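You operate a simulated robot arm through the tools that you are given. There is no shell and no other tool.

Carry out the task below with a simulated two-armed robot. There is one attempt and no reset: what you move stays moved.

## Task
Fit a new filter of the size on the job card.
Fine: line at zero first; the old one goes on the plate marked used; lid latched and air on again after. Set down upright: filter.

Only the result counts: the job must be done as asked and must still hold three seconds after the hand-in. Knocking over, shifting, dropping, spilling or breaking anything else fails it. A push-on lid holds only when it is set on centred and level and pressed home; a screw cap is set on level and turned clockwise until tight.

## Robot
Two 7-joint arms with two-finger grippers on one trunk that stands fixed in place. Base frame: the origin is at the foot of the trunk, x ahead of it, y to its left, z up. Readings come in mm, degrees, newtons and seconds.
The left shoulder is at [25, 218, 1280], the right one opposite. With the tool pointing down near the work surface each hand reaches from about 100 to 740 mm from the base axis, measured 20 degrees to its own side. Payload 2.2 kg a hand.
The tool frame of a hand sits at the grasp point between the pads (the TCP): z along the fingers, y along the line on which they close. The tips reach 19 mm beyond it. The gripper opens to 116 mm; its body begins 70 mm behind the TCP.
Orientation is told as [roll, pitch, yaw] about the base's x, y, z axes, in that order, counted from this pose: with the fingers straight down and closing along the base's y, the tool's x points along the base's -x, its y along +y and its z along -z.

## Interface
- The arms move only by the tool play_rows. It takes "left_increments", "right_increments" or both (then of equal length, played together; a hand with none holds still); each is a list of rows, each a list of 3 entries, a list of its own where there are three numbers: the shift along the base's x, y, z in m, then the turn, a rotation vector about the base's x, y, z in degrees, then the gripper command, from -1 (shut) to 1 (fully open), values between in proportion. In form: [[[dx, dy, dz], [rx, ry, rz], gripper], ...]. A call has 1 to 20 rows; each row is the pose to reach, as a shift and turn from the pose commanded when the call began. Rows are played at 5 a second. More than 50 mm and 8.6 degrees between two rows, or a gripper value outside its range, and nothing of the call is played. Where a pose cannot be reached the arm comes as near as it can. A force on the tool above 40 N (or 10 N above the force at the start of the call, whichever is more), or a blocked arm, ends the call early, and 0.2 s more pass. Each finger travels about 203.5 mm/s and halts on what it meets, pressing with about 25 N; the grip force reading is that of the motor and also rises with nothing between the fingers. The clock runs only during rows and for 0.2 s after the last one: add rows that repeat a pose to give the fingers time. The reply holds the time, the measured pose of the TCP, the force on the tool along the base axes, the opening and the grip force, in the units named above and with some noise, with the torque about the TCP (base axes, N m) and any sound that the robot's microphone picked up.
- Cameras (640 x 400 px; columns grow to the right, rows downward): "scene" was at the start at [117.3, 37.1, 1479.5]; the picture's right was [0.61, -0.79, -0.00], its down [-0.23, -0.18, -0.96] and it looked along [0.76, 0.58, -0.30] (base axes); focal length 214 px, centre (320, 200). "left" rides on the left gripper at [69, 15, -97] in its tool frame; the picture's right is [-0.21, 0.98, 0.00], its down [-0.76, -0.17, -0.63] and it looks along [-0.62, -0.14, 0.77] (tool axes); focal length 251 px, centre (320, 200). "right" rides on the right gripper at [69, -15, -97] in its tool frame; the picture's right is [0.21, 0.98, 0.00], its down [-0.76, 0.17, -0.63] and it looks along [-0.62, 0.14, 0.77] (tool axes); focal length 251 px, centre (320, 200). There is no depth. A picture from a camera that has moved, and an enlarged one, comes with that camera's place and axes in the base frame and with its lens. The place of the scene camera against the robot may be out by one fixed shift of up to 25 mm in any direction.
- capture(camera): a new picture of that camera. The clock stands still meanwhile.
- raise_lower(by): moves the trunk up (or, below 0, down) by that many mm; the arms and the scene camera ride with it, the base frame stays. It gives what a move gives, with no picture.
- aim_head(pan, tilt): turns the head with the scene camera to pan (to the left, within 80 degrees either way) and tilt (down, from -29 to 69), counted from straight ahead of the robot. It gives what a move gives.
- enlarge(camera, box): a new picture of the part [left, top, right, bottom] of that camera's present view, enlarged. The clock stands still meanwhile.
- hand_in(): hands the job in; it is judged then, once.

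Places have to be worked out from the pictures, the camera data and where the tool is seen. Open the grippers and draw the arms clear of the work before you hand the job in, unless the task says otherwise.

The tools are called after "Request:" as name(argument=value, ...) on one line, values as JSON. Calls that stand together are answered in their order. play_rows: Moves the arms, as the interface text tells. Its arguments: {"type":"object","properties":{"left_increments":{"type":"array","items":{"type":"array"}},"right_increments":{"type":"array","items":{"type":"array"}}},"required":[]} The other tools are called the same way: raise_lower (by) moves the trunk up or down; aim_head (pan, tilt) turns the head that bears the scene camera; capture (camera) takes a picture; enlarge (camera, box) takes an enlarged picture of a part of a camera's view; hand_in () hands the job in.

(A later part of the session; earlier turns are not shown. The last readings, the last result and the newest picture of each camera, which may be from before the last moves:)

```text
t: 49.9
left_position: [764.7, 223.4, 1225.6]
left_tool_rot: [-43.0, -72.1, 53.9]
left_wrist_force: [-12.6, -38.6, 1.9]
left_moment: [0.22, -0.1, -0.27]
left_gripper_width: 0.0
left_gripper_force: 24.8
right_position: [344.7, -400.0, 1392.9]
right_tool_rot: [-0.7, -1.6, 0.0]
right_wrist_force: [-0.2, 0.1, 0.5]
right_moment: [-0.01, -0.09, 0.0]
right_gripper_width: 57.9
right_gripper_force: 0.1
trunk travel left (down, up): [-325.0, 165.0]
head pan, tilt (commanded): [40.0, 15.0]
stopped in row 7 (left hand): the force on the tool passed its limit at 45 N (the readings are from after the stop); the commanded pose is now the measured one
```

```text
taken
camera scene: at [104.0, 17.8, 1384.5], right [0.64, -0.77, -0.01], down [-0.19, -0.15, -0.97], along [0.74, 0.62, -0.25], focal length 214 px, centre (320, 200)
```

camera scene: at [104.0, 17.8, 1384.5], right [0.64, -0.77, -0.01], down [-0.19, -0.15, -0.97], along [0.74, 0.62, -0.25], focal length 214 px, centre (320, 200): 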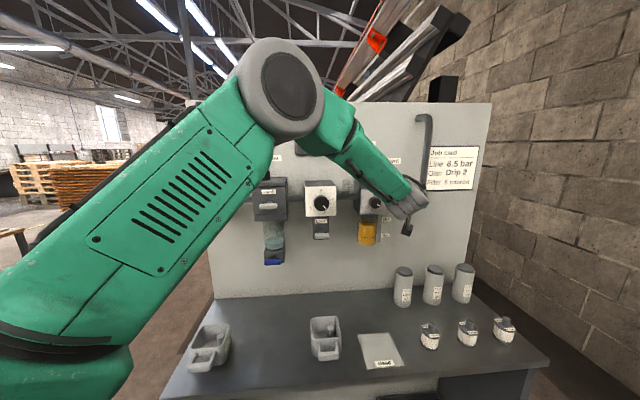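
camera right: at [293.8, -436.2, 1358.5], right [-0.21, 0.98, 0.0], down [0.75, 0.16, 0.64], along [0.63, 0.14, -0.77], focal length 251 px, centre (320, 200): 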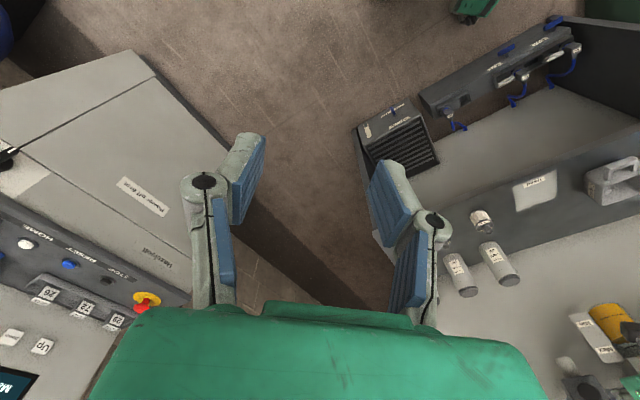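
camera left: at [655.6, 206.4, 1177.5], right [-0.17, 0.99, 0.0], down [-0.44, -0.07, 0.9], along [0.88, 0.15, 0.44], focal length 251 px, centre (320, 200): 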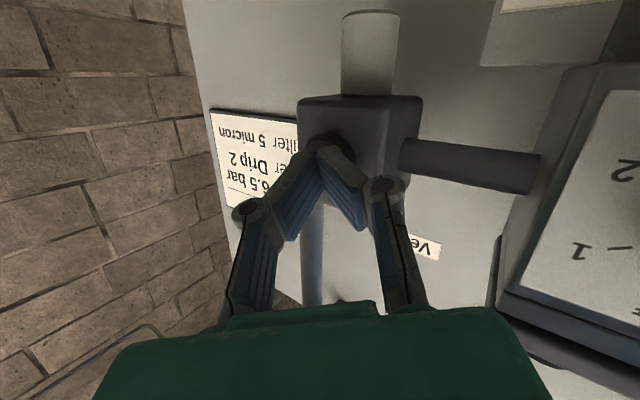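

Force keeps creeping up while holding, so I ease off the button and back away to see the gauge and whether the button springs back.

Request:
play_rows(left_increments=[[[-0.005, -0.008, 0], [0, 0, 0], -1], [[-0.012, -0.015, 0], [0, 0, 0], -1], [[-0.025, -0.025, 0], [0, 0, 0], -1], [[-0.04, -0.03, 0], [0, 0, 0], -1], [[-0.06, -0.03, 0], [0, 0, 0], -1], [[-0.06, -0.03, 0], [0, 0, 0], -1]])

Request:
capture(camera="left")

Request:
capture(camera="scene")

Request:
capture(camera="right")

```text
t: 51.3
left_position: [714.2, 207.4, 1221.3]
left_tool_rot: [-42.5, -71.9, 54.8]
left_wrist_force: [0.4, 0.0, -0.9]
left_moment: [0.03, 0.03, -0.02]
left_gripper_width: 0.2
left_gripper_force: 25.1
right_position: [353.9, -397.8, 1392.0]
right_tool_rot: [-0.7, -1.2, 0.1]
right_wrist_force: [-0.3, 0.0, -0.2]
right_moment: [0.02, 0.02, 0.05]
right_gripper_width: 58.0
right_gripper_force: 0.1
trunk travel left (down, up): [-325.0, 165.0]
head pan, tilt (commanded): [40.0, 15.0]
```

```text
taken
camera left: at [604.9, 187.5, 1173.2], right [-0.19, 0.98, 0.0], down [-0.43, -0.08, 0.9], along [0.88, 0.17, 0.44], focal length 251 px, centre (320, 200)
```

left: 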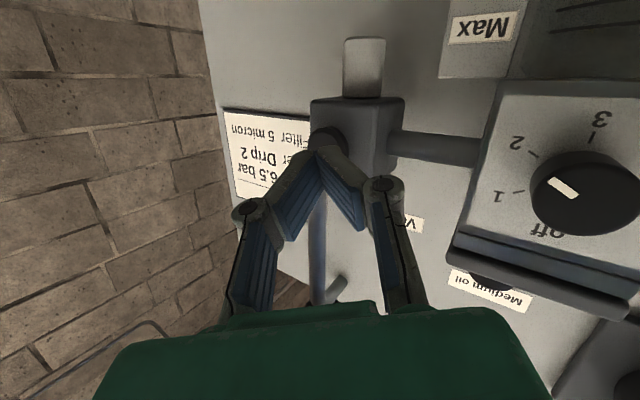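

```text
taken
camera scene: at [115.9, 28.5, 1383.1], right [0.64, -0.77, -0.01], down [-0.2, -0.16, -0.97], along [0.74, 0.62, -0.26], focal length 214 px, centre (320, 200)
```

scene: 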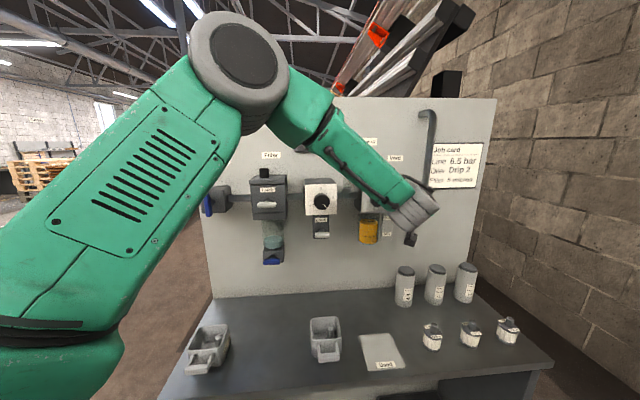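

```text
taken
camera right: at [283.8, -411.7, 1486.7], right [-0.22, 0.98, -0.02], down [0.74, 0.17, 0.64], along [0.63, 0.13, -0.76], focal length 251 px, centre (320, 200)
```

right: 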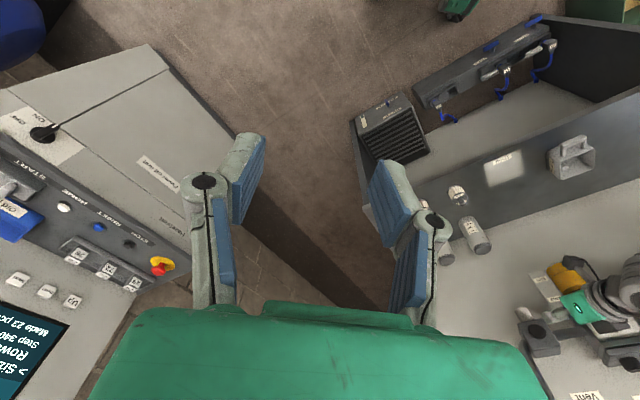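

The hand is free, but the elbow hides the gauge. I lift the left hand and carry it across in front of the filter housing at the 45° tilt used before; on the way the gauge should come into view.

Request:
play_rows(left_increments=[[[0, 0, 0.035], [-0.36, 2.39, 1.93], -1], [[-0.005, 0.005, 0.069], [-0.73, 4.77, 3.86], -1], [[-0.031, 0.03, 0.069], [-1.09, 7.16, 5.79], -1], [[-0.057, 0.054, 0.069], [-1.46, 9.54, 7.71], -1], [[-0.083, 0.079, 0.069], [-1.82, 11.93, 9.64], -1], [[-0.109, 0.104, 0.069], [-2.19, 14.31, 11.57], -1], [[-0.135, 0.129, 0.069], [-2.55, 16.7, 13.5], -1], [[-0.161, 0.154, 0.069], [-2.91, 19.09, 15.43], -1], [[-0.188, 0.178, 0.069], [-3.28, 21.47, 17.36], -1], [[-0.214, 0.203, 0.069], [-3.64, 23.86, 19.29], -1], [[-0.24, 0.228, 0.069], [-4.01, 26.24, 21.21], -1], [[-0.266, 0.253, 0.069], [-4.37, 28.63, 23.14], -1], [[-0.292, 0.277, 0.069], [-4.74, 31.01, 25.07], -1], [[-0.318, 0.302, 0.069], [-5.1, 33.4, 27.0], -1], [[-0.318, 0.302, 0.069], [-5.1, 33.4, 27.0], -1]])

Request:
capture(camera="left")

Request:
capture(camera="scene")

```text
t: 54.5
left_position: [396.9, 499.5, 1290.7]
left_tool_rot: [0.1, -45.2, 44.7]
left_wrist_force: [0.3, 0.3, 0.6]
left_moment: [-0.01, 0.02, 0.01]
left_gripper_width: 0.1
left_gripper_force: 24.9
right_position: [353.7, -405.0, 1390.6]
right_tool_rot: [-0.4, -1.1, 0.0]
right_wrist_force: [0.4, -0.2, 0.7]
right_moment: [0.03, -0.01, 0.0]
right_gripper_width: 57.8
right_gripper_force: 0.0
trunk travel left (down, up): [-325.0, 165.0]
head pan, tilt (commanded): [40.0, 15.0]
```

```text
taken
camera left: at [301.7, 429.9, 1309.7], right [-0.58, 0.8, 0.15], down [0.18, -0.06, 0.98], along [0.79, 0.6, -0.11], focal length 251 px, centre (320, 200)
```

left: 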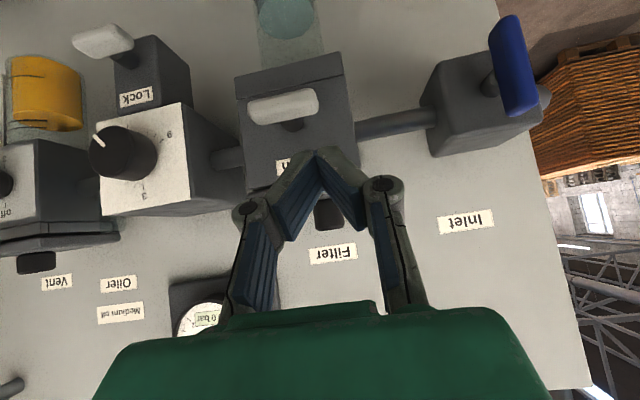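

```text
taken
camera scene: at [113.7, 33.6, 1383.0], right [0.64, -0.77, 0.0], down [-0.2, -0.17, -0.97], along [0.74, 0.62, -0.26], focal length 214 px, centre (320, 200)
```

scene: 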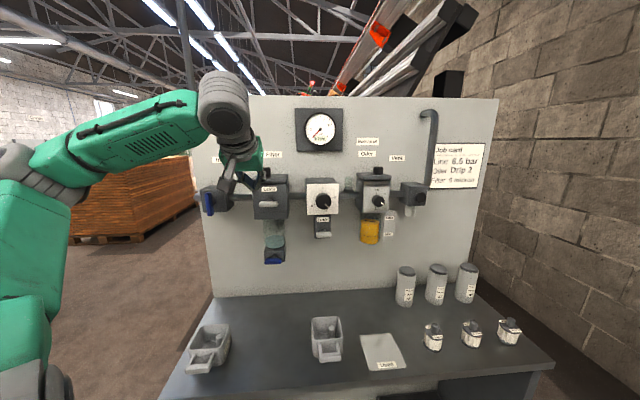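

The gauge needle has dropped; I zoom in to confirm zero and to check that the vent button came back and nothing else moved.

Request:
enlarge(camera="scene", box=[280, 95, 360, 160])

Request:
enlarge(camera="scene", box=[190, 150, 350, 270])

Request:
enlarge(camera="scene", box=[340, 140, 450, 260])

Request:
enlarge(camera="left", box=[210, 40, 400, 240])

```text
6.15 times, centred on (320, 128) of scene
camera zoom: at [113.7, 33.6, 1383.0], right [0.64, -0.77, 0.0], down [-0.2, -0.17, -0.97], along [0.74, 0.62, -0.26], focal length 1320 px, centre (320, 646)
```

zoom: 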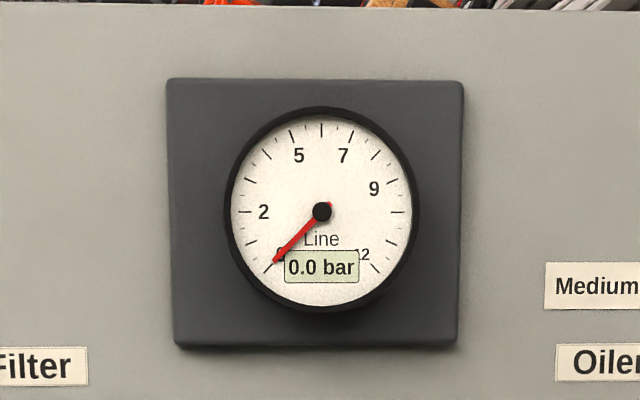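

```text
3.33 times, centred on (270, 210) of scene
camera zoom: at [113.7, 33.6, 1383.0], right [0.64, -0.77, 0.0], down [-0.2, -0.17, -0.97], along [0.74, 0.62, -0.26], focal length 715 px, centre (487, 167)
```

zoom: 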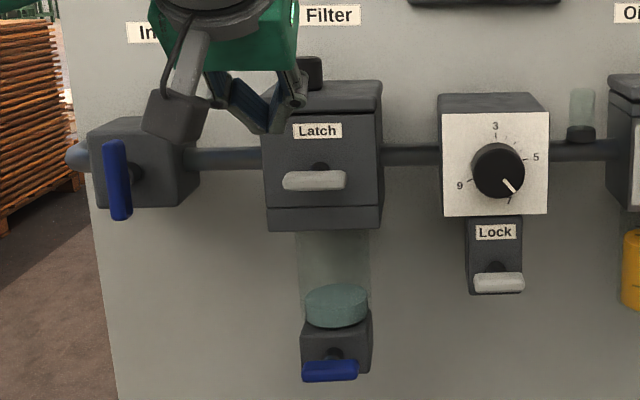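

```text
3.33 times, centred on (395, 200) of scene
camera zoom: at [113.7, 33.6, 1383.0], right [0.64, -0.77, 0.0], down [-0.2, -0.17, -0.97], along [0.74, 0.62, -0.26], focal length 715 px, centre (70, 200)
```

zoom: 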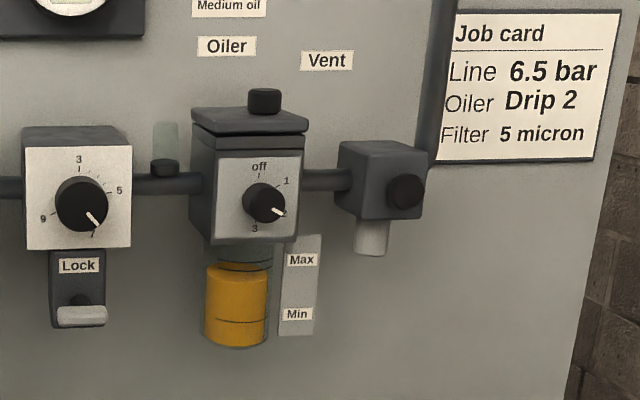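

```text
2.00 times, centred on (305, 140) of left
camera zoom: at [301.7, 429.9, 1309.7], right [-0.58, 0.8, 0.15], down [0.18, -0.06, 0.98], along [0.79, 0.6, -0.11], focal length 503 px, centre (350, 320)
```

zoom: 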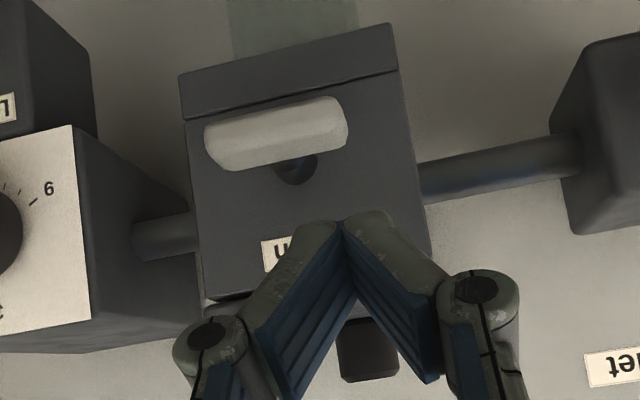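

The gauge reads 0.0 bar and the vent button has come back out. Now the latch handle (centre s=-51, d=685, z=1219): I press down on its left end in small steps to see if it turns.

Request:
play_rows(left_increments=[[[0.0136, 0.0126, -0.02], [0, 0, 0], -1], [[0.0272, 0.0251, -0.035], [0, 0, 0], -1], [[0.0272, 0.0251, -0.041], [0, 0, 0], -1], [[0.0261, 0.0262, -0.046], [0, 0, 0], -1], [[0.0251, 0.0272, -0.05], [0, 0, 0], -1], [[0.024, 0.0283, -0.055], [0, 0, 0], -1], [[0.0233, 0.029, -0.06], [0, 0, 0], -1]])

Request:
capture(camera="left")

Request:
enlarge(camera="scene", box=[190, 130, 350, 270])

```text
t: 55.6
left_position: [416.6, 537.5, 1247.0]
left_tool_rot: [-0.4, -45.8, 45.8]
left_wrist_force: [-17.0, 22.2, 6.7]
left_moment: [0.35, 0.26, 0.11]
left_gripper_width: 0.3
left_gripper_force: 24.9
right_position: [347.3, -399.7, 1391.8]
right_tool_rot: [-0.5, -1.2, -0.1]
right_wrist_force: [-0.1, -0.5, -0.2]
right_moment: [0.0, 0.0, 0.0]
right_gripper_width: 58.0
right_gripper_force: 0.1
trunk travel left (down, up): [-325.0, 165.0]
head pan, tilt (commanded): [40.0, 15.0]
stopped in row 5 (left hand): the force on the tool passed its limit at 41 N (the readings are from after the stop); the commanded pose is now the measured one
```

```text
taken
camera left: at [321.8, 465.8, 1264.0], right [-0.59, 0.79, 0.15], down [0.17, -0.06, 0.98], along [0.79, 0.61, -0.09], focal length 251 px, centre (320, 200)
```

left: 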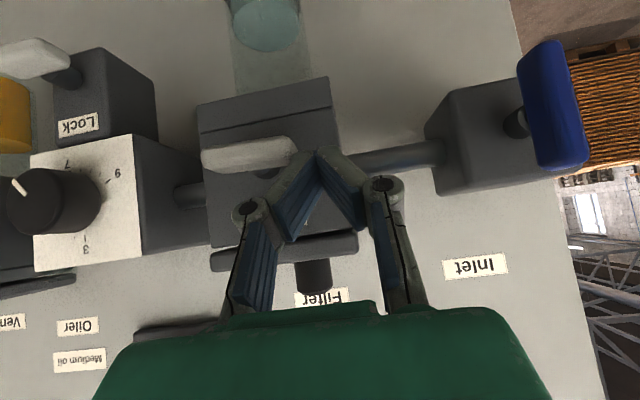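

```text
2.86 times, centred on (270, 200) of scene
camera zoom: at [108.0, 46.5, 1382.9], right [0.64, -0.77, 0.01], down [-0.2, -0.17, -0.97], along [0.74, 0.62, -0.26], focal length 613 px, centre (463, 200)
```

zoom: 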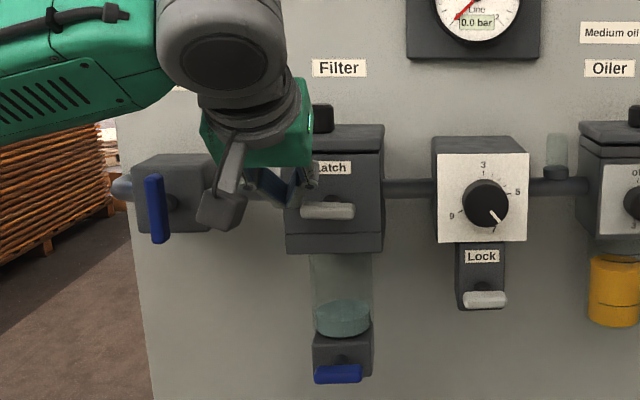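

The handle did not turn that way; the tip met firm resistance and slid off its left end. I back off and press its right end down instead (clockwise).

Request:
play_rows(left_increments=[[[0, 0, 0.01], [0, 0, 0], -1], [[-0.007, -0.007, 0.03], [0, 0, 0], -1], [[0.0113, -0.0255, 0.03], [0, 0, 0], -1], [[0.0354, -0.041, 0.03], [0, 0, 0], -1], [[0.0354, -0.041, 0.012], [0, 0, 0], -1], [[0.0354, -0.041, 0.005], [0, 0, 0], -1], [[0.0364, -0.0421, 0.0], [0, 0, 0], -1], [[0.0375, -0.0431, -0.004], [0, 0, 0], -1], [[0.0385, -0.0442, -0.009], [0, 0, 0], -1], [[0.0392, -0.0449, -0.014], [0, 0, 0], -1]])

Request:
capture(camera="left")

Request:
enlarge(camera="scene", box=[190, 130, 350, 270])

```text
t: 57.9
left_position: [459.7, 487.4, 1230.8]
left_tool_rot: [-0.3, -45.7, 45.3]
left_wrist_force: [-0.6, 0.4, -0.7]
left_moment: [0.01, 0.02, 0.0]
left_gripper_width: 0.1
left_gripper_force: 24.8
right_position: [351.7, -401.7, 1390.1]
right_tool_rot: [-0.5, -1.1, 0.1]
right_wrist_force: [0.1, 0.0, -0.5]
right_moment: [0.02, 0.0, 0.02]
right_gripper_width: 57.7
right_gripper_force: 0.1
trunk travel left (down, up): [-325.0, 165.0]
head pan, tilt (commanded): [40.0, 15.0]
```

```text
taken
camera left: at [364.8, 416.3, 1249.4], right [-0.59, 0.8, 0.15], down [0.17, -0.06, 0.98], along [0.79, 0.6, -0.1], focal length 251 px, centre (320, 200)
```

left: 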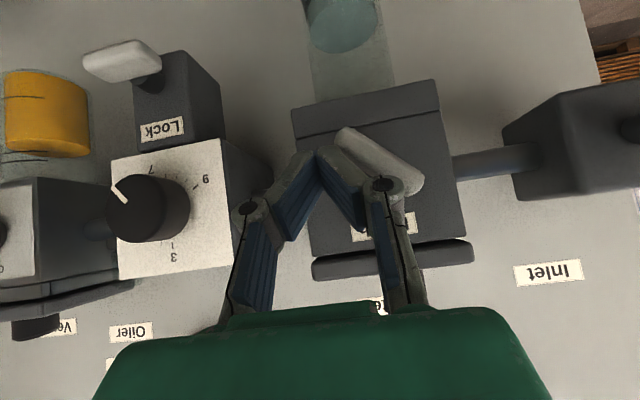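

```text
2.86 times, centred on (270, 200) of scene
camera zoom: at [113.8, 37.4, 1382.9], right [0.64, -0.77, 0.0], down [-0.2, -0.17, -0.97], along [0.74, 0.62, -0.26], focal length 613 px, centre (463, 200)
```

zoom: 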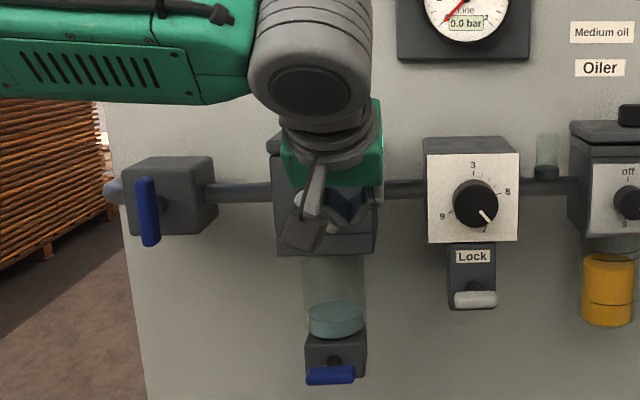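

The latch turned clockwise freely, about half way. I continue the arc on its lower end until it meets its stop.

Request:
play_rows(left_increments=[[[-0.0005, 0.0005, -0.006], [0, 0, 0], -1], [[-0.0025, 0.0025, -0.011], [0, 0, 0], -1], [[-0.0064, 0.0064, -0.016], [0, 0, 0], -1], [[-0.0106, 0.0106, -0.02], [0, 0, 0], -1], [[-0.0141, 0.0141, -0.021], [0, 0, 0], -1], [[-0.017, 0.017, -0.021], [0, 0, 0], -1], [[-0.02, 0.02, -0.021], [0, 0, 0], -1]])

Request:
capture(camera="left")

```text
t: 59.1
left_position: [448.3, 489.2, 1215.4]
left_tool_rot: [-1.3, -46.4, 44.5]
left_wrist_force: [35.8, -45.5, 3.8]
left_moment: [0.22, 0.11, -0.55]
left_gripper_width: 0.0
left_gripper_force: 25.4
right_position: [351.9, -408.7, 1388.4]
right_tool_rot: [-0.2, -1.1, 0.1]
right_wrist_force: [0.3, 0.4, 0.2]
right_moment: [0.0, -0.06, -0.02]
right_gripper_width: 58.0
right_gripper_force: 0.0
trunk travel left (down, up): [-325.0, 165.0]
head pan, tilt (commanded): [40.0, 15.0]
stopped in row 6 (left hand): the force on the tool passed its limit at 44 N (the readings are from after the stop); the commanded pose is now the measured one
```

```text
taken
camera left: at [351.5, 420.4, 1231.5], right [-0.57, 0.81, 0.14], down [0.15, -0.07, 0.99], along [0.81, 0.58, -0.09], focal length 251 px, centre (320, 200)
```

left: 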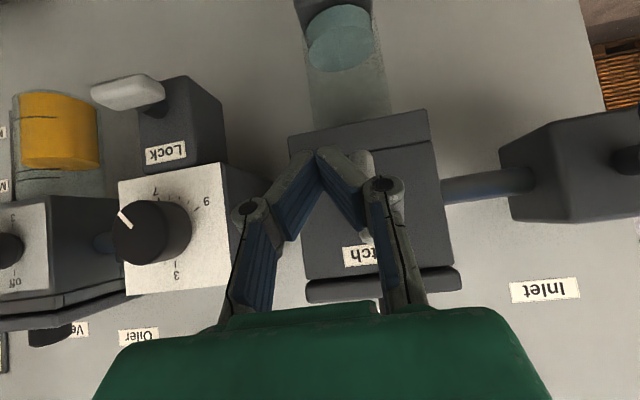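

The latch stands vertical against its stop. I release, back away and rise above the lid, opening the gripper to grasp the lid knob next.

Request:
play_rows(left_increments=[[[0.0057, -0.0057, 0], [0, 0, 0], -1], [[0.0014, -0.0156, 0.002], [0, 0, 0], -1], [[-0.0141, -0.0283, 0.02], [0, 0, 0], -1], [[-0.025, -0.025, 0.055], [0, 0, 0], -1], [[-0.035, -0.02, 0.09], [0, 0, 0], -1], [[-0.045, -0.01, 0.125], [0, 0, 0], 0], [[-0.045, -0.01, 0.125], [0, 0, 0], 1]])

Request:
capture(camera="left")

Request:
capture(camera="scene")

Request:
enlarge(camera="scene", box=[190, 130, 350, 270])

```text
t: 60.7
left_position: [396.1, 500.6, 1332.8]
left_tool_rot: [-1.3, -45.8, 45.6]
left_wrist_force: [0.0, 0.8, 0.1]
left_moment: [0.03, -0.04, 0.01]
left_gripper_width: 116.0
left_gripper_force: 0.0
right_position: [348.8, -387.9, 1393.7]
right_tool_rot: [-1.0, -1.2, 0.0]
right_wrist_force: [-0.3, 0.4, 0.5]
right_moment: [-0.03, 0.01, 0.01]
right_gripper_width: 58.2
right_gripper_force: 0.0
trunk travel left (down, up): [-325.0, 165.0]
head pan, tilt (commanded): [40.0, 15.0]
```

```text
taken
camera left: at [299.3, 430.5, 1351.0], right [-0.58, 0.8, 0.14], down [0.16, -0.05, 0.99], along [0.8, 0.59, -0.1], focal length 251 px, centre (320, 200)
```

left: 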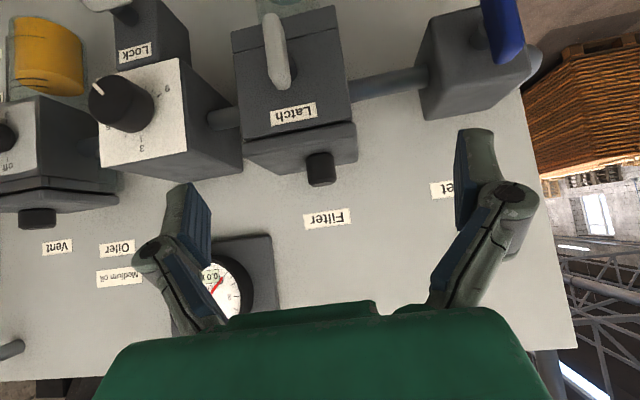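

```text
taken
camera scene: at [113.9, 44.5, 1382.6], right [0.64, -0.77, 0.0], down [-0.2, -0.17, -0.96], along [0.74, 0.62, -0.26], focal length 214 px, centre (320, 200)
```

scene: 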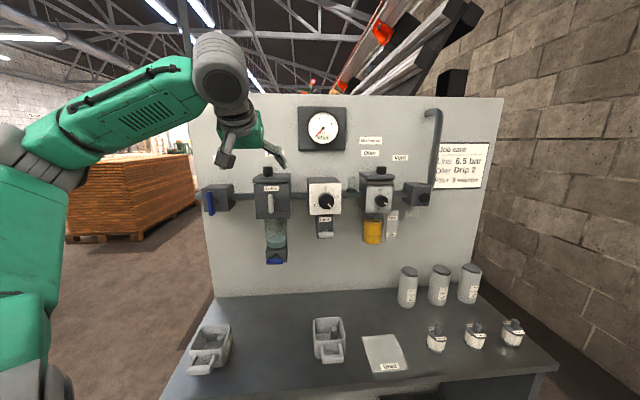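

```text
2.86 times, centred on (270, 200) of scene
camera zoom: at [113.9, 44.5, 1382.6], right [0.64, -0.77, 0.0], down [-0.2, -0.17, -0.96], along [0.74, 0.62, -0.26], focal length 613 px, centre (463, 200)
```

zoom: 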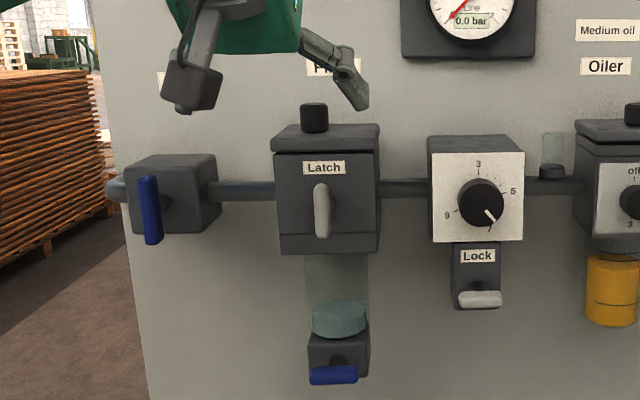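

The latch is open (vertical). The lid knob is about 27 mm wide, centre at s≈-62, d≈750, top z≈1309. I move to a pre-grasp 70 mm back along the tool axis with the gripper half open.

Request:
play_rows(left_increments=[[[0.014, 0.0096, 0.004], [0, 0, 0], 0], [[0.028, 0.019, 0.008], [0, 0, 0], 0], [[0.042, 0.029, 0.012], [0, 0, 0], 0], [[0.0555, 0.0385, 0.016], [0, 0, 0], 0], [[0.0555, 0.0385, 0.016], [0, 0, 0], 0]])

Request:
capture(camera="left")

Request:
capture(camera="scene")

```text
t: 61.9
left_position: [452.2, 531.3, 1354.5]
left_tool_rot: [-1.2, -45.9, 45.2]
left_wrist_force: [0.3, -0.6, -0.5]
left_moment: [0.02, 0.0, -0.03]
left_gripper_width: 57.9
left_gripper_force: 0.1
right_position: [347.4, -397.9, 1393.4]
right_tool_rot: [-0.6, -1.3, 0.0]
right_wrist_force: [0.3, -0.7, 0.1]
right_moment: [-0.01, -0.01, -0.01]
right_gripper_width: 58.2
right_gripper_force: 0.0
trunk travel left (down, up): [-325.0, 165.0]
head pan, tilt (commanded): [40.0, 15.0]
```

```text
taken
camera left: at [355.8, 460.6, 1370.8], right [-0.58, 0.8, 0.14], down [0.16, -0.06, 0.99], along [0.8, 0.59, -0.09], focal length 251 px, centre (320, 200)
```

left: 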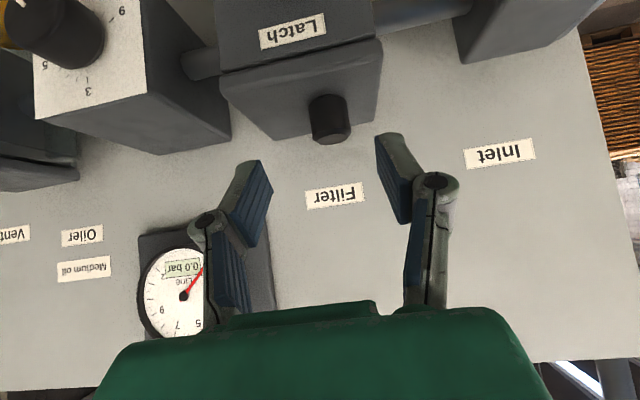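

```text
taken
camera scene: at [113.6, 38.9, 1382.8], right [0.64, -0.77, 0.0], down [-0.2, -0.17, -0.97], along [0.74, 0.62, -0.26], focal length 214 px, centre (320, 200)
```

scene: 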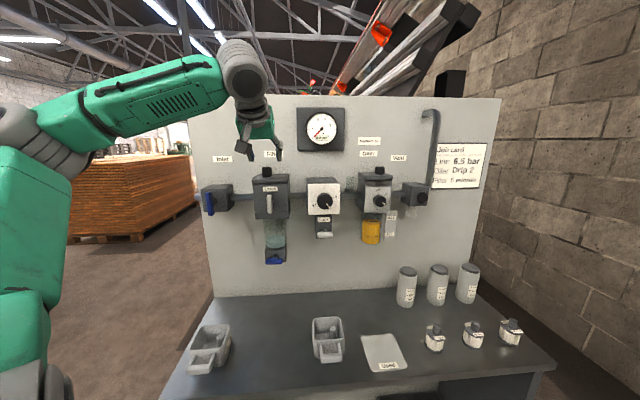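

The knob lines up well (mid at s=-63, d=750, z≈1298). I advance onto it and check before closing.

Request:
play_rows(left_increments=[[[-0.005, 0.005, 0], [0, 0, 0], 0], [[0.0077, 0.0177, -0.0185], [0, 0, 0], 0], [[0.0205, 0.0305, -0.037], [0, 0, 0], 0], [[0.0337, 0.0436, -0.0545], [0, 0, 0], 0], [[0.0337, 0.0436, -0.0545], [0, 0, 0], 0]])

Request:
capture(camera="left")

Request:
enlarge(camera="scene", box=[200, 120, 340, 240])

```text
t: 63.3
left_position: [481.3, 570.2, 1307.9]
left_tool_rot: [-1.9, -47.1, 45.6]
left_wrist_force: [-11.0, -12.0, 18.7]
left_moment: [0.03, -0.19, 0.05]
left_gripper_width: 28.8
left_gripper_force: 45.0
right_position: [342.3, -397.6, 1393.3]
right_tool_rot: [-0.5, -1.5, 0.0]
right_wrist_force: [0.2, -0.1, 0.5]
right_moment: [-0.03, -0.02, -0.02]
right_gripper_width: 58.0
right_gripper_force: 0.1
trunk travel left (down, up): [-325.0, 165.0]
head pan, tilt (commanded): [40.0, 15.0]
stopped in row 5 (left hand): the force on the tool passed its limit at 43 N (the readings are from after the stop); the commanded pose is now the measured one
```

```text
taken
camera left: at [385.9, 501.4, 1322.9], right [-0.58, 0.8, 0.14], down [0.14, -0.07, 0.99], along [0.8, 0.59, -0.07], focal length 251 px, centre (320, 200)
```

left: 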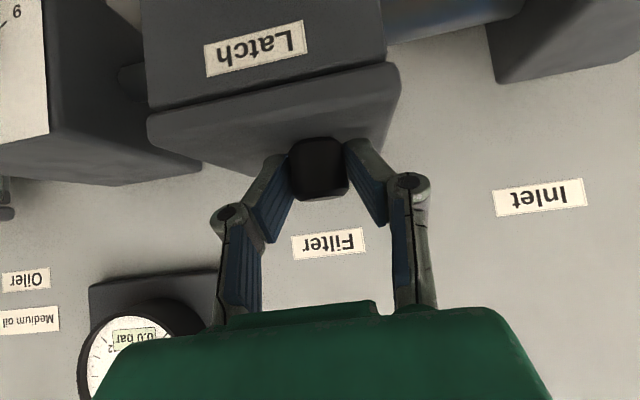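

```text
3.33 times, centred on (270, 180) of scene
camera zoom: at [107.7, 34.1, 1383.5], right [0.64, -0.77, 0.0], down [-0.2, -0.16, -0.97], along [0.74, 0.62, -0.26], focal length 715 px, centre (487, 267)
```

zoom: 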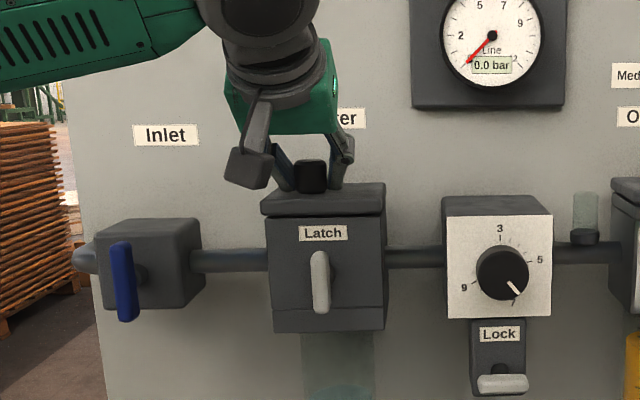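

The fingers already straddle the knob (opening 28.8 mm) with tips touching the lid. I close the grip firmly on the knob, easing up 2 mm.

Request:
play_rows(left_increments=[[[0, 0, 0.001], [0, 0, 0], -1], [[0, 0, 0.002], [0, 0, 0], -1], [[0, 0, 0.002], [0, 0, 0], -1], [[0, 0, 0.002], [0, 0, 0], -1]])

Request:
capture(camera="left")

```text
t: 64.3
left_position: [483.1, 571.0, 1308.7]
left_tool_rot: [-1.4, -46.8, 45.5]
left_wrist_force: [-5.1, -6.2, 19.2]
left_moment: [0.68, -0.23, -0.25]
left_gripper_width: 28.5
left_gripper_force: 44.8
right_position: [344.5, -399.2, 1392.4]
right_tool_rot: [-0.5, -1.4, 0.1]
right_wrist_force: [-0.2, 1.0, -0.2]
right_moment: [0.0, -0.01, -0.01]
right_gripper_width: 57.9
right_gripper_force: 0.0
trunk travel left (down, up): [-325.0, 165.0]
head pan, tilt (commanded): [40.0, 15.0]
```

```text
taken
camera left: at [387.2, 501.0, 1323.3], right [-0.58, 0.8, 0.14], down [0.15, -0.07, 0.99], along [0.8, 0.59, -0.08], focal length 251 px, centre (320, 200)
```

left: 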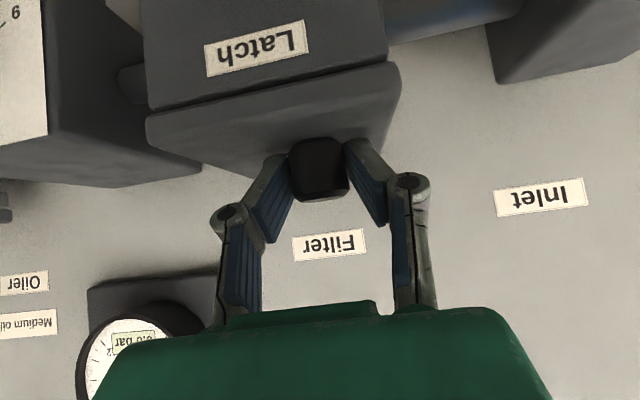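

The grip holds the knob. I lift slowly and watch how the lid moves.

Request:
play_rows(left_increments=[[[0, 0, 0.004], [0, 0, 0], -1], [[0, 0, 0.008], [0, 0, 0], -1], [[0, 0, 0.012], [0, 0, 0], -1], [[0, 0, 0.018], [0, 0, 0], -1], [[0, 0, 0.024], [0, 0, 0], -1]])

Request:
capture(camera="left")

Request:
enlarge(camera="scene", box=[200, 120, 340, 240])

```text
t: 65.5
left_position: [489.2, 583.9, 1319.6]
left_tool_rot: [-1.4, -45.8, 45.7]
left_wrist_force: [11.5, 11.8, -32.2]
left_moment: [0.06, -0.05, 0.0]
left_gripper_width: 20.3
left_gripper_force: 45.5
right_position: [350.5, -387.4, 1394.7]
right_tool_rot: [-0.9, -1.0, 0.1]
right_wrist_force: [-1.0, 0.2, -0.2]
right_moment: [0.01, -0.02, 0.02]
right_gripper_width: 57.9
right_gripper_force: 0.0
trunk travel left (down, up): [-325.0, 165.0]
head pan, tilt (commanded): [40.0, 15.0]
```

```text
taken
camera left: at [394.7, 514.1, 1336.7], right [-0.58, 0.8, 0.14], down [0.16, -0.06, 0.99], along [0.8, 0.6, -0.09], focal length 251 px, centre (320, 200)
```

left: 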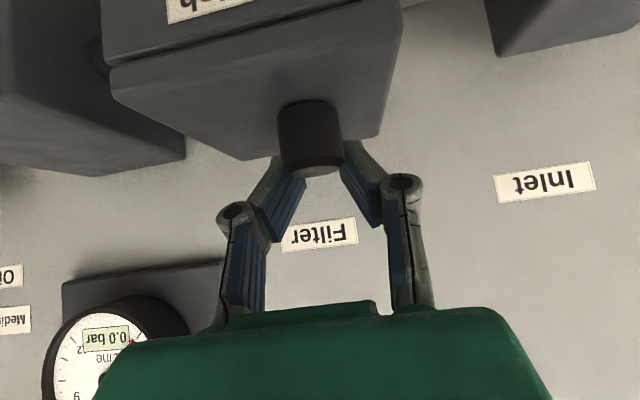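

```text
3.33 times, centred on (270, 180) of scene
camera zoom: at [122.2, 50.3, 1381.2], right [0.64, -0.77, 0.0], down [-0.21, -0.18, -0.96], along [0.74, 0.62, -0.27], focal length 715 px, centre (487, 267)
```

zoom: 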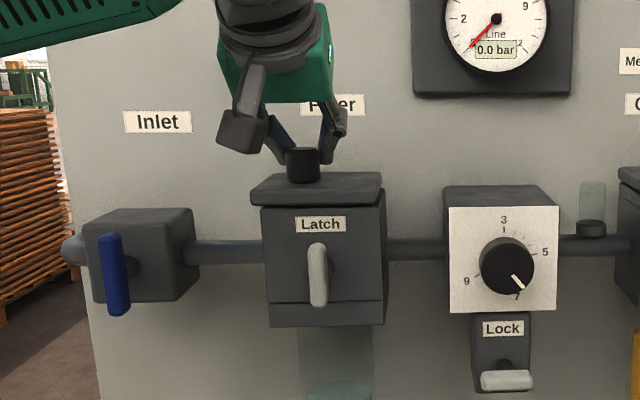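

The fingers slipped along the knob and the pull reads about 32 N upward, so the lid resists. I zoom in to see whether a gap has opened under the lid.

Request:
enlarge(camera="left", box=[90, 0, 420, 200])

Request:
enlarge(camera="scene", box=[240, 145, 300, 195])

```text
1.94 times, centred on (255, 100) of left
camera zoom: at [394.7, 514.1, 1336.7], right [-0.58, 0.8, 0.14], down [0.16, -0.06, 0.99], along [0.8, 0.6, -0.09], focal length 488 px, centre (446, 394)
```

zoom: 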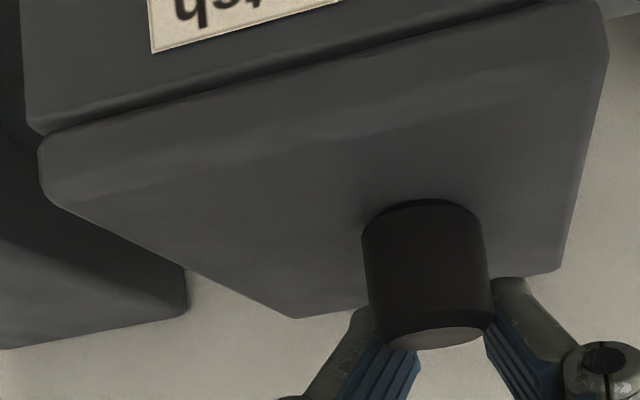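

```text
8.00 times, centred on (270, 170) of scene
camera zoom: at [122.2, 50.3, 1381.2], right [0.64, -0.77, 0.0], down [-0.21, -0.18, -0.96], along [0.74, 0.62, -0.27], focal length 1716 px, centre (720, 440)
```

zoom: 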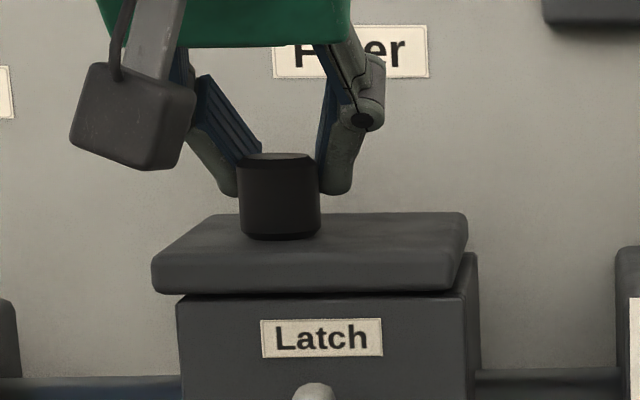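

The tips were gripping behind the knob's axis, so it squeezed out; the lid itself has not lifted. I release, back off, and will regrasp with the tips centred on the knob and a steeper tool.

Request:
play_rows(left_increments=[[[0, 0, -0.008], [0, 0, 0], -1], [[0, 0, -0.01], [0, 0, 0], 0.1], [[0, 0, -0.008], [0, 0, 0], 0.1], [[-0.015, -0.015, 0.01], [0, 0, 0], 0.1], [[-0.03, -0.03, 0.04], [0, 0, 0], 0.1], [[-0.04, -0.04, 0.07], [0, 0, 0], 0.1], [[-0.04, -0.04, 0.07], [0, 0, 0], 0.1]])

Request:
capture(camera="left")

Request:
enlarge(camera="scene", box=[200, 140, 340, 240])

```text
t: 67.1
left_position: [445.3, 529.0, 1401.8]
left_tool_rot: [-1.1, -46.7, 45.4]
left_wrist_force: [0.1, -1.1, 0.6]
left_moment: [-0.01, 0.02, 0.02]
left_gripper_width: 63.9
left_gripper_force: 0.0
right_position: [346.3, -400.6, 1391.5]
right_tool_rot: [-0.3, -1.3, 0.0]
right_wrist_force: [0.0, 0.0, 1.0]
right_moment: [0.0, 0.02, -0.01]
right_gripper_width: 58.1
right_gripper_force: 0.0
trunk travel left (down, up): [-325.0, 165.0]
head pan, tilt (commanded): [40.0, 15.0]
```

```text
taken
camera left: at [349.5, 458.5, 1416.7], right [-0.58, 0.8, 0.14], down [0.15, -0.07, 0.99], along [0.8, 0.59, -0.08], focal length 251 px, centre (320, 200)
```

left: 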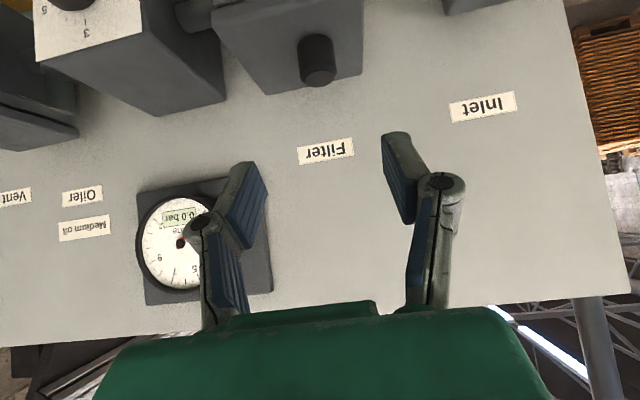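

```text
4.00 times, centred on (270, 190) of scene
camera zoom: at [113.3, 26.1, 1383.4], right [0.64, -0.77, -0.01], down [-0.2, -0.16, -0.97], along [0.74, 0.62, -0.26], focal length 858 px, centre (520, 240)
```

zoom: 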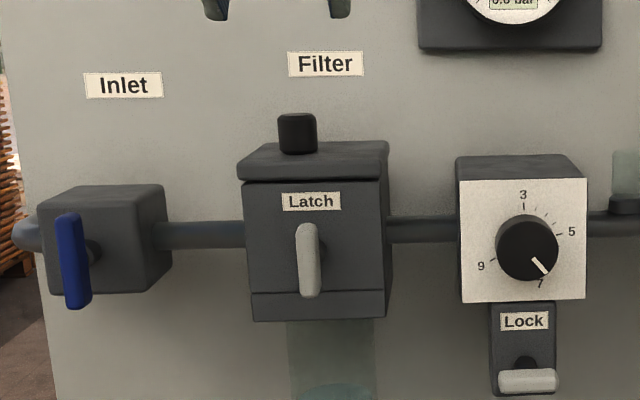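

The lid and other parts are where they were. I bring the tool to about 15° from vertical, 55 mm above the knob.

Request:
play_rows(left_increments=[[[0.005, 0.005, 0.0], [-2.7, 2.9, 0], 0.1], [[0.01, 0.011, 0.0], [-5.4, 5.8, 0.1], 0.1], [[0.015, 0.016, 0.0], [-8.1, 8.7, 0.1], 0.1], [[0.019, 0.021, -0.005], [-10.8, 11.6, 0.2], 0.1], [[0.024, 0.027, -0.012], [-13.6, 14.4, 0.2], 0.1], [[0.029, 0.032, -0.02], [-16.3, 17.3, 0.2], 0.1], [[0.033, 0.037, -0.028], [-19, 20.2, 0.3], 0.1], [[0.038, 0.0426, -0.037], [-21.7, 23.1, 0.3], 0.1], [[0.038, 0.0426, -0.037], [-21.7, 23.1, 0.3], 0.1]])

Request:
capture(camera="left")

Request:
capture(camera="scene")

```text
t: 69.1
left_position: [483.4, 587.4, 1356.2]
left_tool_rot: [-0.4, -14.6, 45.3]
left_wrist_force: [0.4, -0.1, -0.1]
left_moment: [0.01, 0.0, 0.03]
left_gripper_width: 63.9
left_gripper_force: 0.1
right_position: [346.5, -387.1, 1395.8]
right_tool_rot: [-1.1, -1.3, 0.1]
right_wrist_force: [-0.6, 0.3, -0.1]
right_moment: [0.0, -0.01, 0.01]
right_gripper_width: 58.2
right_gripper_force: 0.0
trunk travel left (down, up): [-325.0, 165.0]
head pan, tilt (commanded): [40.0, 15.0]
```

```text
taken
camera left: at [407.3, 535.0, 1432.5], right [-0.55, 0.83, 0.05], down [0.52, 0.29, 0.8], along [0.66, 0.47, -0.59], focal length 251 px, centre (320, 200)
```

left: 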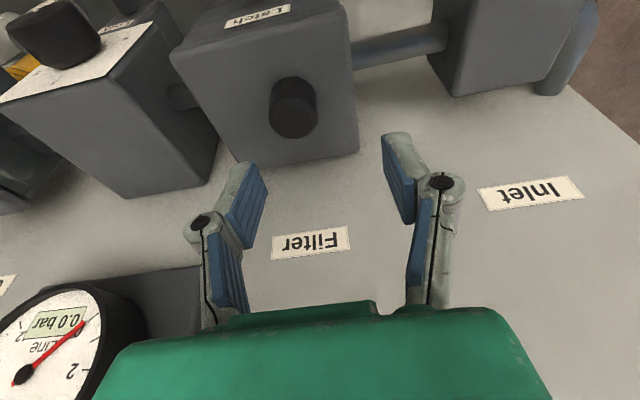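

```text
taken
camera scene: at [113.9, 44.4, 1382.7], right [0.64, -0.77, 0.0], down [-0.2, -0.17, -0.96], along [0.74, 0.62, -0.26], focal length 214 px, centre (320, 200)
```

scene: 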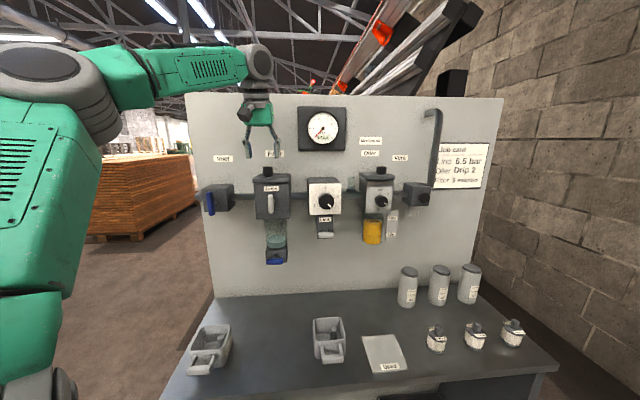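

The readings seem to swing by about 10 mm after moves (the trunk sways). I hold still for a second and read again before the grasp.

Request:
play_rows(left_increments=[[[0, 0, 0], [0, 0, 0], 0.1], [[0, 0, 0], [0, 0, 0], 0.1], [[0, 0, 0], [0, 0, 0], 0.1], [[0, 0, 0], [0, 0, 0], 0.1], [[0, 0, 0], [0, 0, 0], 0.1]])

Request:
capture(camera="left")

```text
t: 70.3
left_position: [483.5, 578.2, 1358.7]
left_tool_rot: [0.0, -14.9, 45.2]
left_wrist_force: [0.1, -1.0, 0.5]
left_moment: [0.01, -0.01, 0.01]
left_gripper_width: 63.5
left_gripper_force: 0.1
right_position: [345.9, -395.2, 1393.1]
right_tool_rot: [-0.8, -1.2, 0.0]
right_wrist_force: [-0.3, -0.3, 0.9]
right_moment: [0.01, 0.01, 0.01]
right_gripper_width: 57.9
right_gripper_force: 0.1
trunk travel left (down, up): [-325.0, 165.0]
head pan, tilt (commanded): [40.0, 15.0]
```

```text
taken
camera left: at [407.7, 525.8, 1434.9], right [-0.55, 0.84, 0.05], down [0.52, 0.29, 0.8], along [0.66, 0.47, -0.59], focal length 251 px, centre (320, 200)
```

left: 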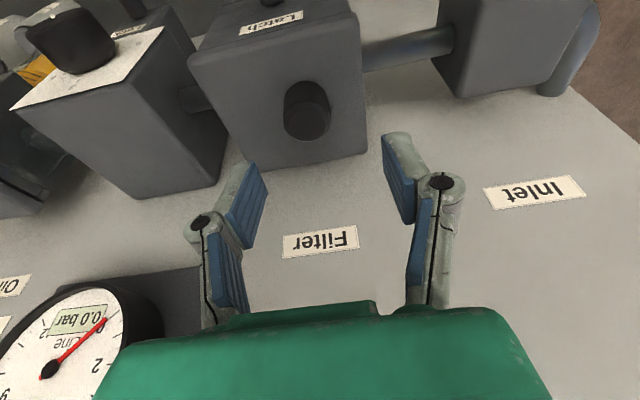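

Settled: TCP at s=-67, d=751; the knob axis is at about s=-64, d=749. I correct sideways and go down around the knob, then wait for settling.

Request:
play_rows(left_increments=[[[-0.0016, -0.0065, -0.012], [0, 0, 0], 0.1], [[-0.0016, -0.0065, -0.028], [0, 0, 0], 0.1], [[-0.0016, -0.0065, -0.042], [0, 0, 0], 0.1], [[-0.0016, -0.0065, -0.052], [0, 0, 0], 0.1], [[-0.0016, -0.0065, -0.053], [0, 0, 0], 0.1], [[-0.0016, -0.0065, -0.053], [0, 0, 0], 0.1], [[-0.0016, -0.0065, -0.053], [0, 0, 0], 0.1], [[-0.0016, -0.0065, -0.053], [0, 0, 0], 0.1]])

Request:
capture(camera="left")

Request:
enlarge(camera="scene", box=[220, 130, 320, 210])

```text
t: 72.1
left_position: [482.4, 572.6, 1306.6]
left_tool_rot: [0.1, -14.8, 45.2]
left_wrist_force: [-0.3, 3.1, 2.5]
left_moment: [-0.22, 0.05, -0.04]
left_gripper_width: 65.1
left_gripper_force: 1.3
right_position: [346.6, -394.8, 1393.3]
right_tool_rot: [-0.8, -1.2, 0.0]
right_wrist_force: [0.6, 0.2, 0.2]
right_moment: [0.03, 0.01, -0.02]
right_gripper_width: 58.3
right_gripper_force: 0.0
trunk travel left (down, up): [-325.0, 165.0]
head pan, tilt (commanded): [40.0, 15.0]
```

```text
taken
camera left: at [405.5, 520.3, 1382.5], right [-0.55, 0.84, 0.05], down [0.52, 0.29, 0.81], along [0.66, 0.47, -0.59], focal length 251 px, centre (320, 200)
```

left: 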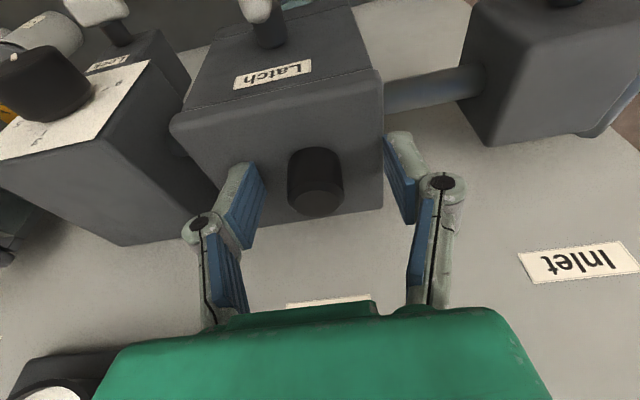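

```text
5.00 times, centred on (270, 170) of scene
camera zoom: at [113.6, 39.7, 1382.9], right [0.64, -0.77, 0.0], down [-0.2, -0.17, -0.97], along [0.74, 0.62, -0.26], focal length 1072 px, centre (570, 350)
```

zoom: 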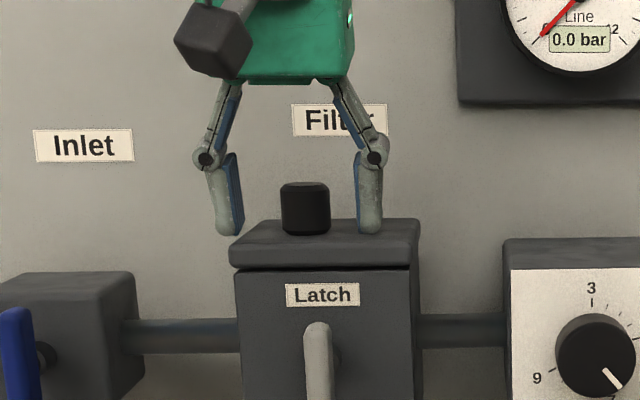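

The fingers stand upright either side of the knob, nearly centred. I shift 3 mm to the right, and close on it.

Request:
play_rows(left_increments=[[[0.0021, -0.0021, 0.001], [0, 0, 0], 0.1], [[0.0021, -0.0021, 0.001], [0, 0, 0], -0.3], [[0.0021, -0.0021, 0.001], [0, 0, 0], -0.6], [[0.0021, -0.0021, 0.001], [0, 0, 0], -1], [[0.0021, -0.0021, 0.001], [0, 0, 0], -1], [[0.0021, -0.0021, 0.001], [0, 0, 0], -1], [[0.0021, -0.0021, 0.001], [0, 0, 0], -1]])

Request:
capture(camera="left")

Request:
enlarge(camera="scene", box=[220, 130, 320, 210])

```text
t: 73.7
left_position: [482.8, 570.3, 1309.5]
left_tool_rot: [-0.1, -14.9, 45.1]
left_wrist_force: [-3.2, -0.6, -0.6]
left_moment: [-0.23, 0.32, 0.05]
left_gripper_width: 28.2
left_gripper_force: 45.1
right_position: [345.6, -395.2, 1393.8]
right_tool_rot: [-0.7, -1.3, -0.1]
right_wrist_force: [-0.7, 0.9, -1.4]
right_moment: [0.01, -0.01, 0.0]
right_gripper_width: 58.2
right_gripper_force: 0.1
trunk travel left (down, up): [-325.0, 165.0]
head pan, tilt (commanded): [40.0, 15.0]
```

```text
taken
camera left: at [406.3, 516.9, 1384.2], right [-0.55, 0.84, 0.05], down [0.52, 0.29, 0.81], along [0.66, 0.47, -0.59], focal length 251 px, centre (320, 200)
```

left: 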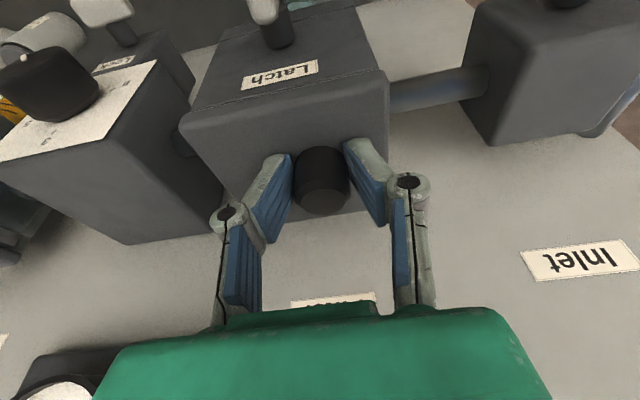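

```text
5.00 times, centred on (270, 170) of scene
camera zoom: at [112.8, 37.0, 1383.0], right [0.64, -0.77, 0.0], down [-0.2, -0.17, -0.97], along [0.74, 0.62, -0.26], focal length 1072 px, centre (570, 350)
```

zoom: 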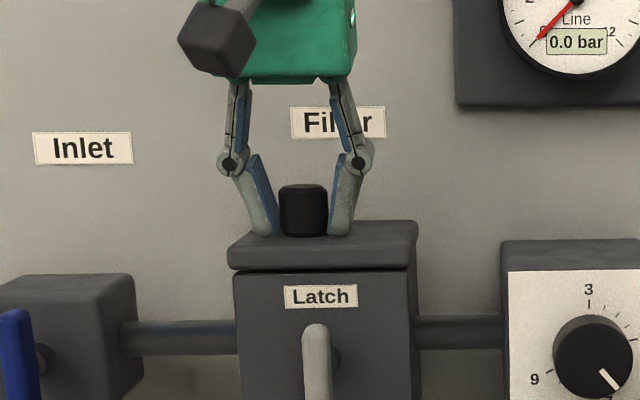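

A good grip at the foot of the knob (28.2 mm). Reference for re-seating: TCP [482.8,570.3,1309.5]. Now I lift slowly straight up.

Request:
play_rows(left_increments=[[[0, 0, 0.004], [0, 0, 0], -1], [[0, 0, 0.008], [0, 0, 0], -1], [[0, 0, 0.013], [0, 0, 0], -1], [[0, 0, 0.018], [0, 0, 0], -1], [[0, 0, 0.023], [0, 0, 0], -1], [[0, 0, 0.023], [0, 0, 0], -1], [[0, 0, 0.023], [0, 0, 0], -1]])

Request:
capture(camera="left")

Request:
enlarge(camera="scene", box=[220, 130, 320, 210])

```text
t: 75.3
left_position: [487.2, 573.8, 1328.1]
left_tool_rot: [-0.1, -14.7, 45.2]
left_wrist_force: [1.2, 2.3, -30.1]
left_moment: [0.11, -0.07, -0.01]
left_gripper_width: 28.8
left_gripper_force: 45.1
right_position: [349.3, -391.0, 1392.8]
right_tool_rot: [-0.8, -1.1, 0.1]
right_wrist_force: [0.3, -0.6, -0.3]
right_moment: [-0.04, 0.0, 0.01]
right_gripper_width: 57.7
right_gripper_force: 0.0
trunk travel left (down, up): [-325.0, 165.0]
head pan, tilt (commanded): [40.0, 15.0]
```

```text
taken
camera left: at [410.1, 520.9, 1403.9], right [-0.55, 0.84, 0.05], down [0.52, 0.29, 0.8], along [0.66, 0.47, -0.59], focal length 251 px, centre (320, 200)
```

left: 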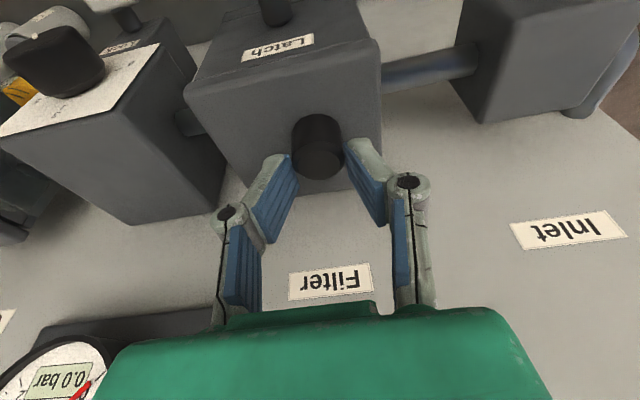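

```text
5.00 times, centred on (270, 170) of scene
camera zoom: at [118.7, 44.4, 1381.9], right [0.64, -0.77, 0.0], down [-0.2, -0.17, -0.96], along [0.74, 0.62, -0.27], focal length 1072 px, centre (570, 350)
```

zoom: 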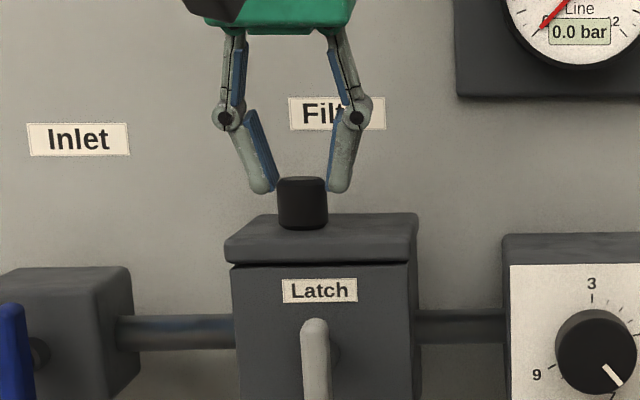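

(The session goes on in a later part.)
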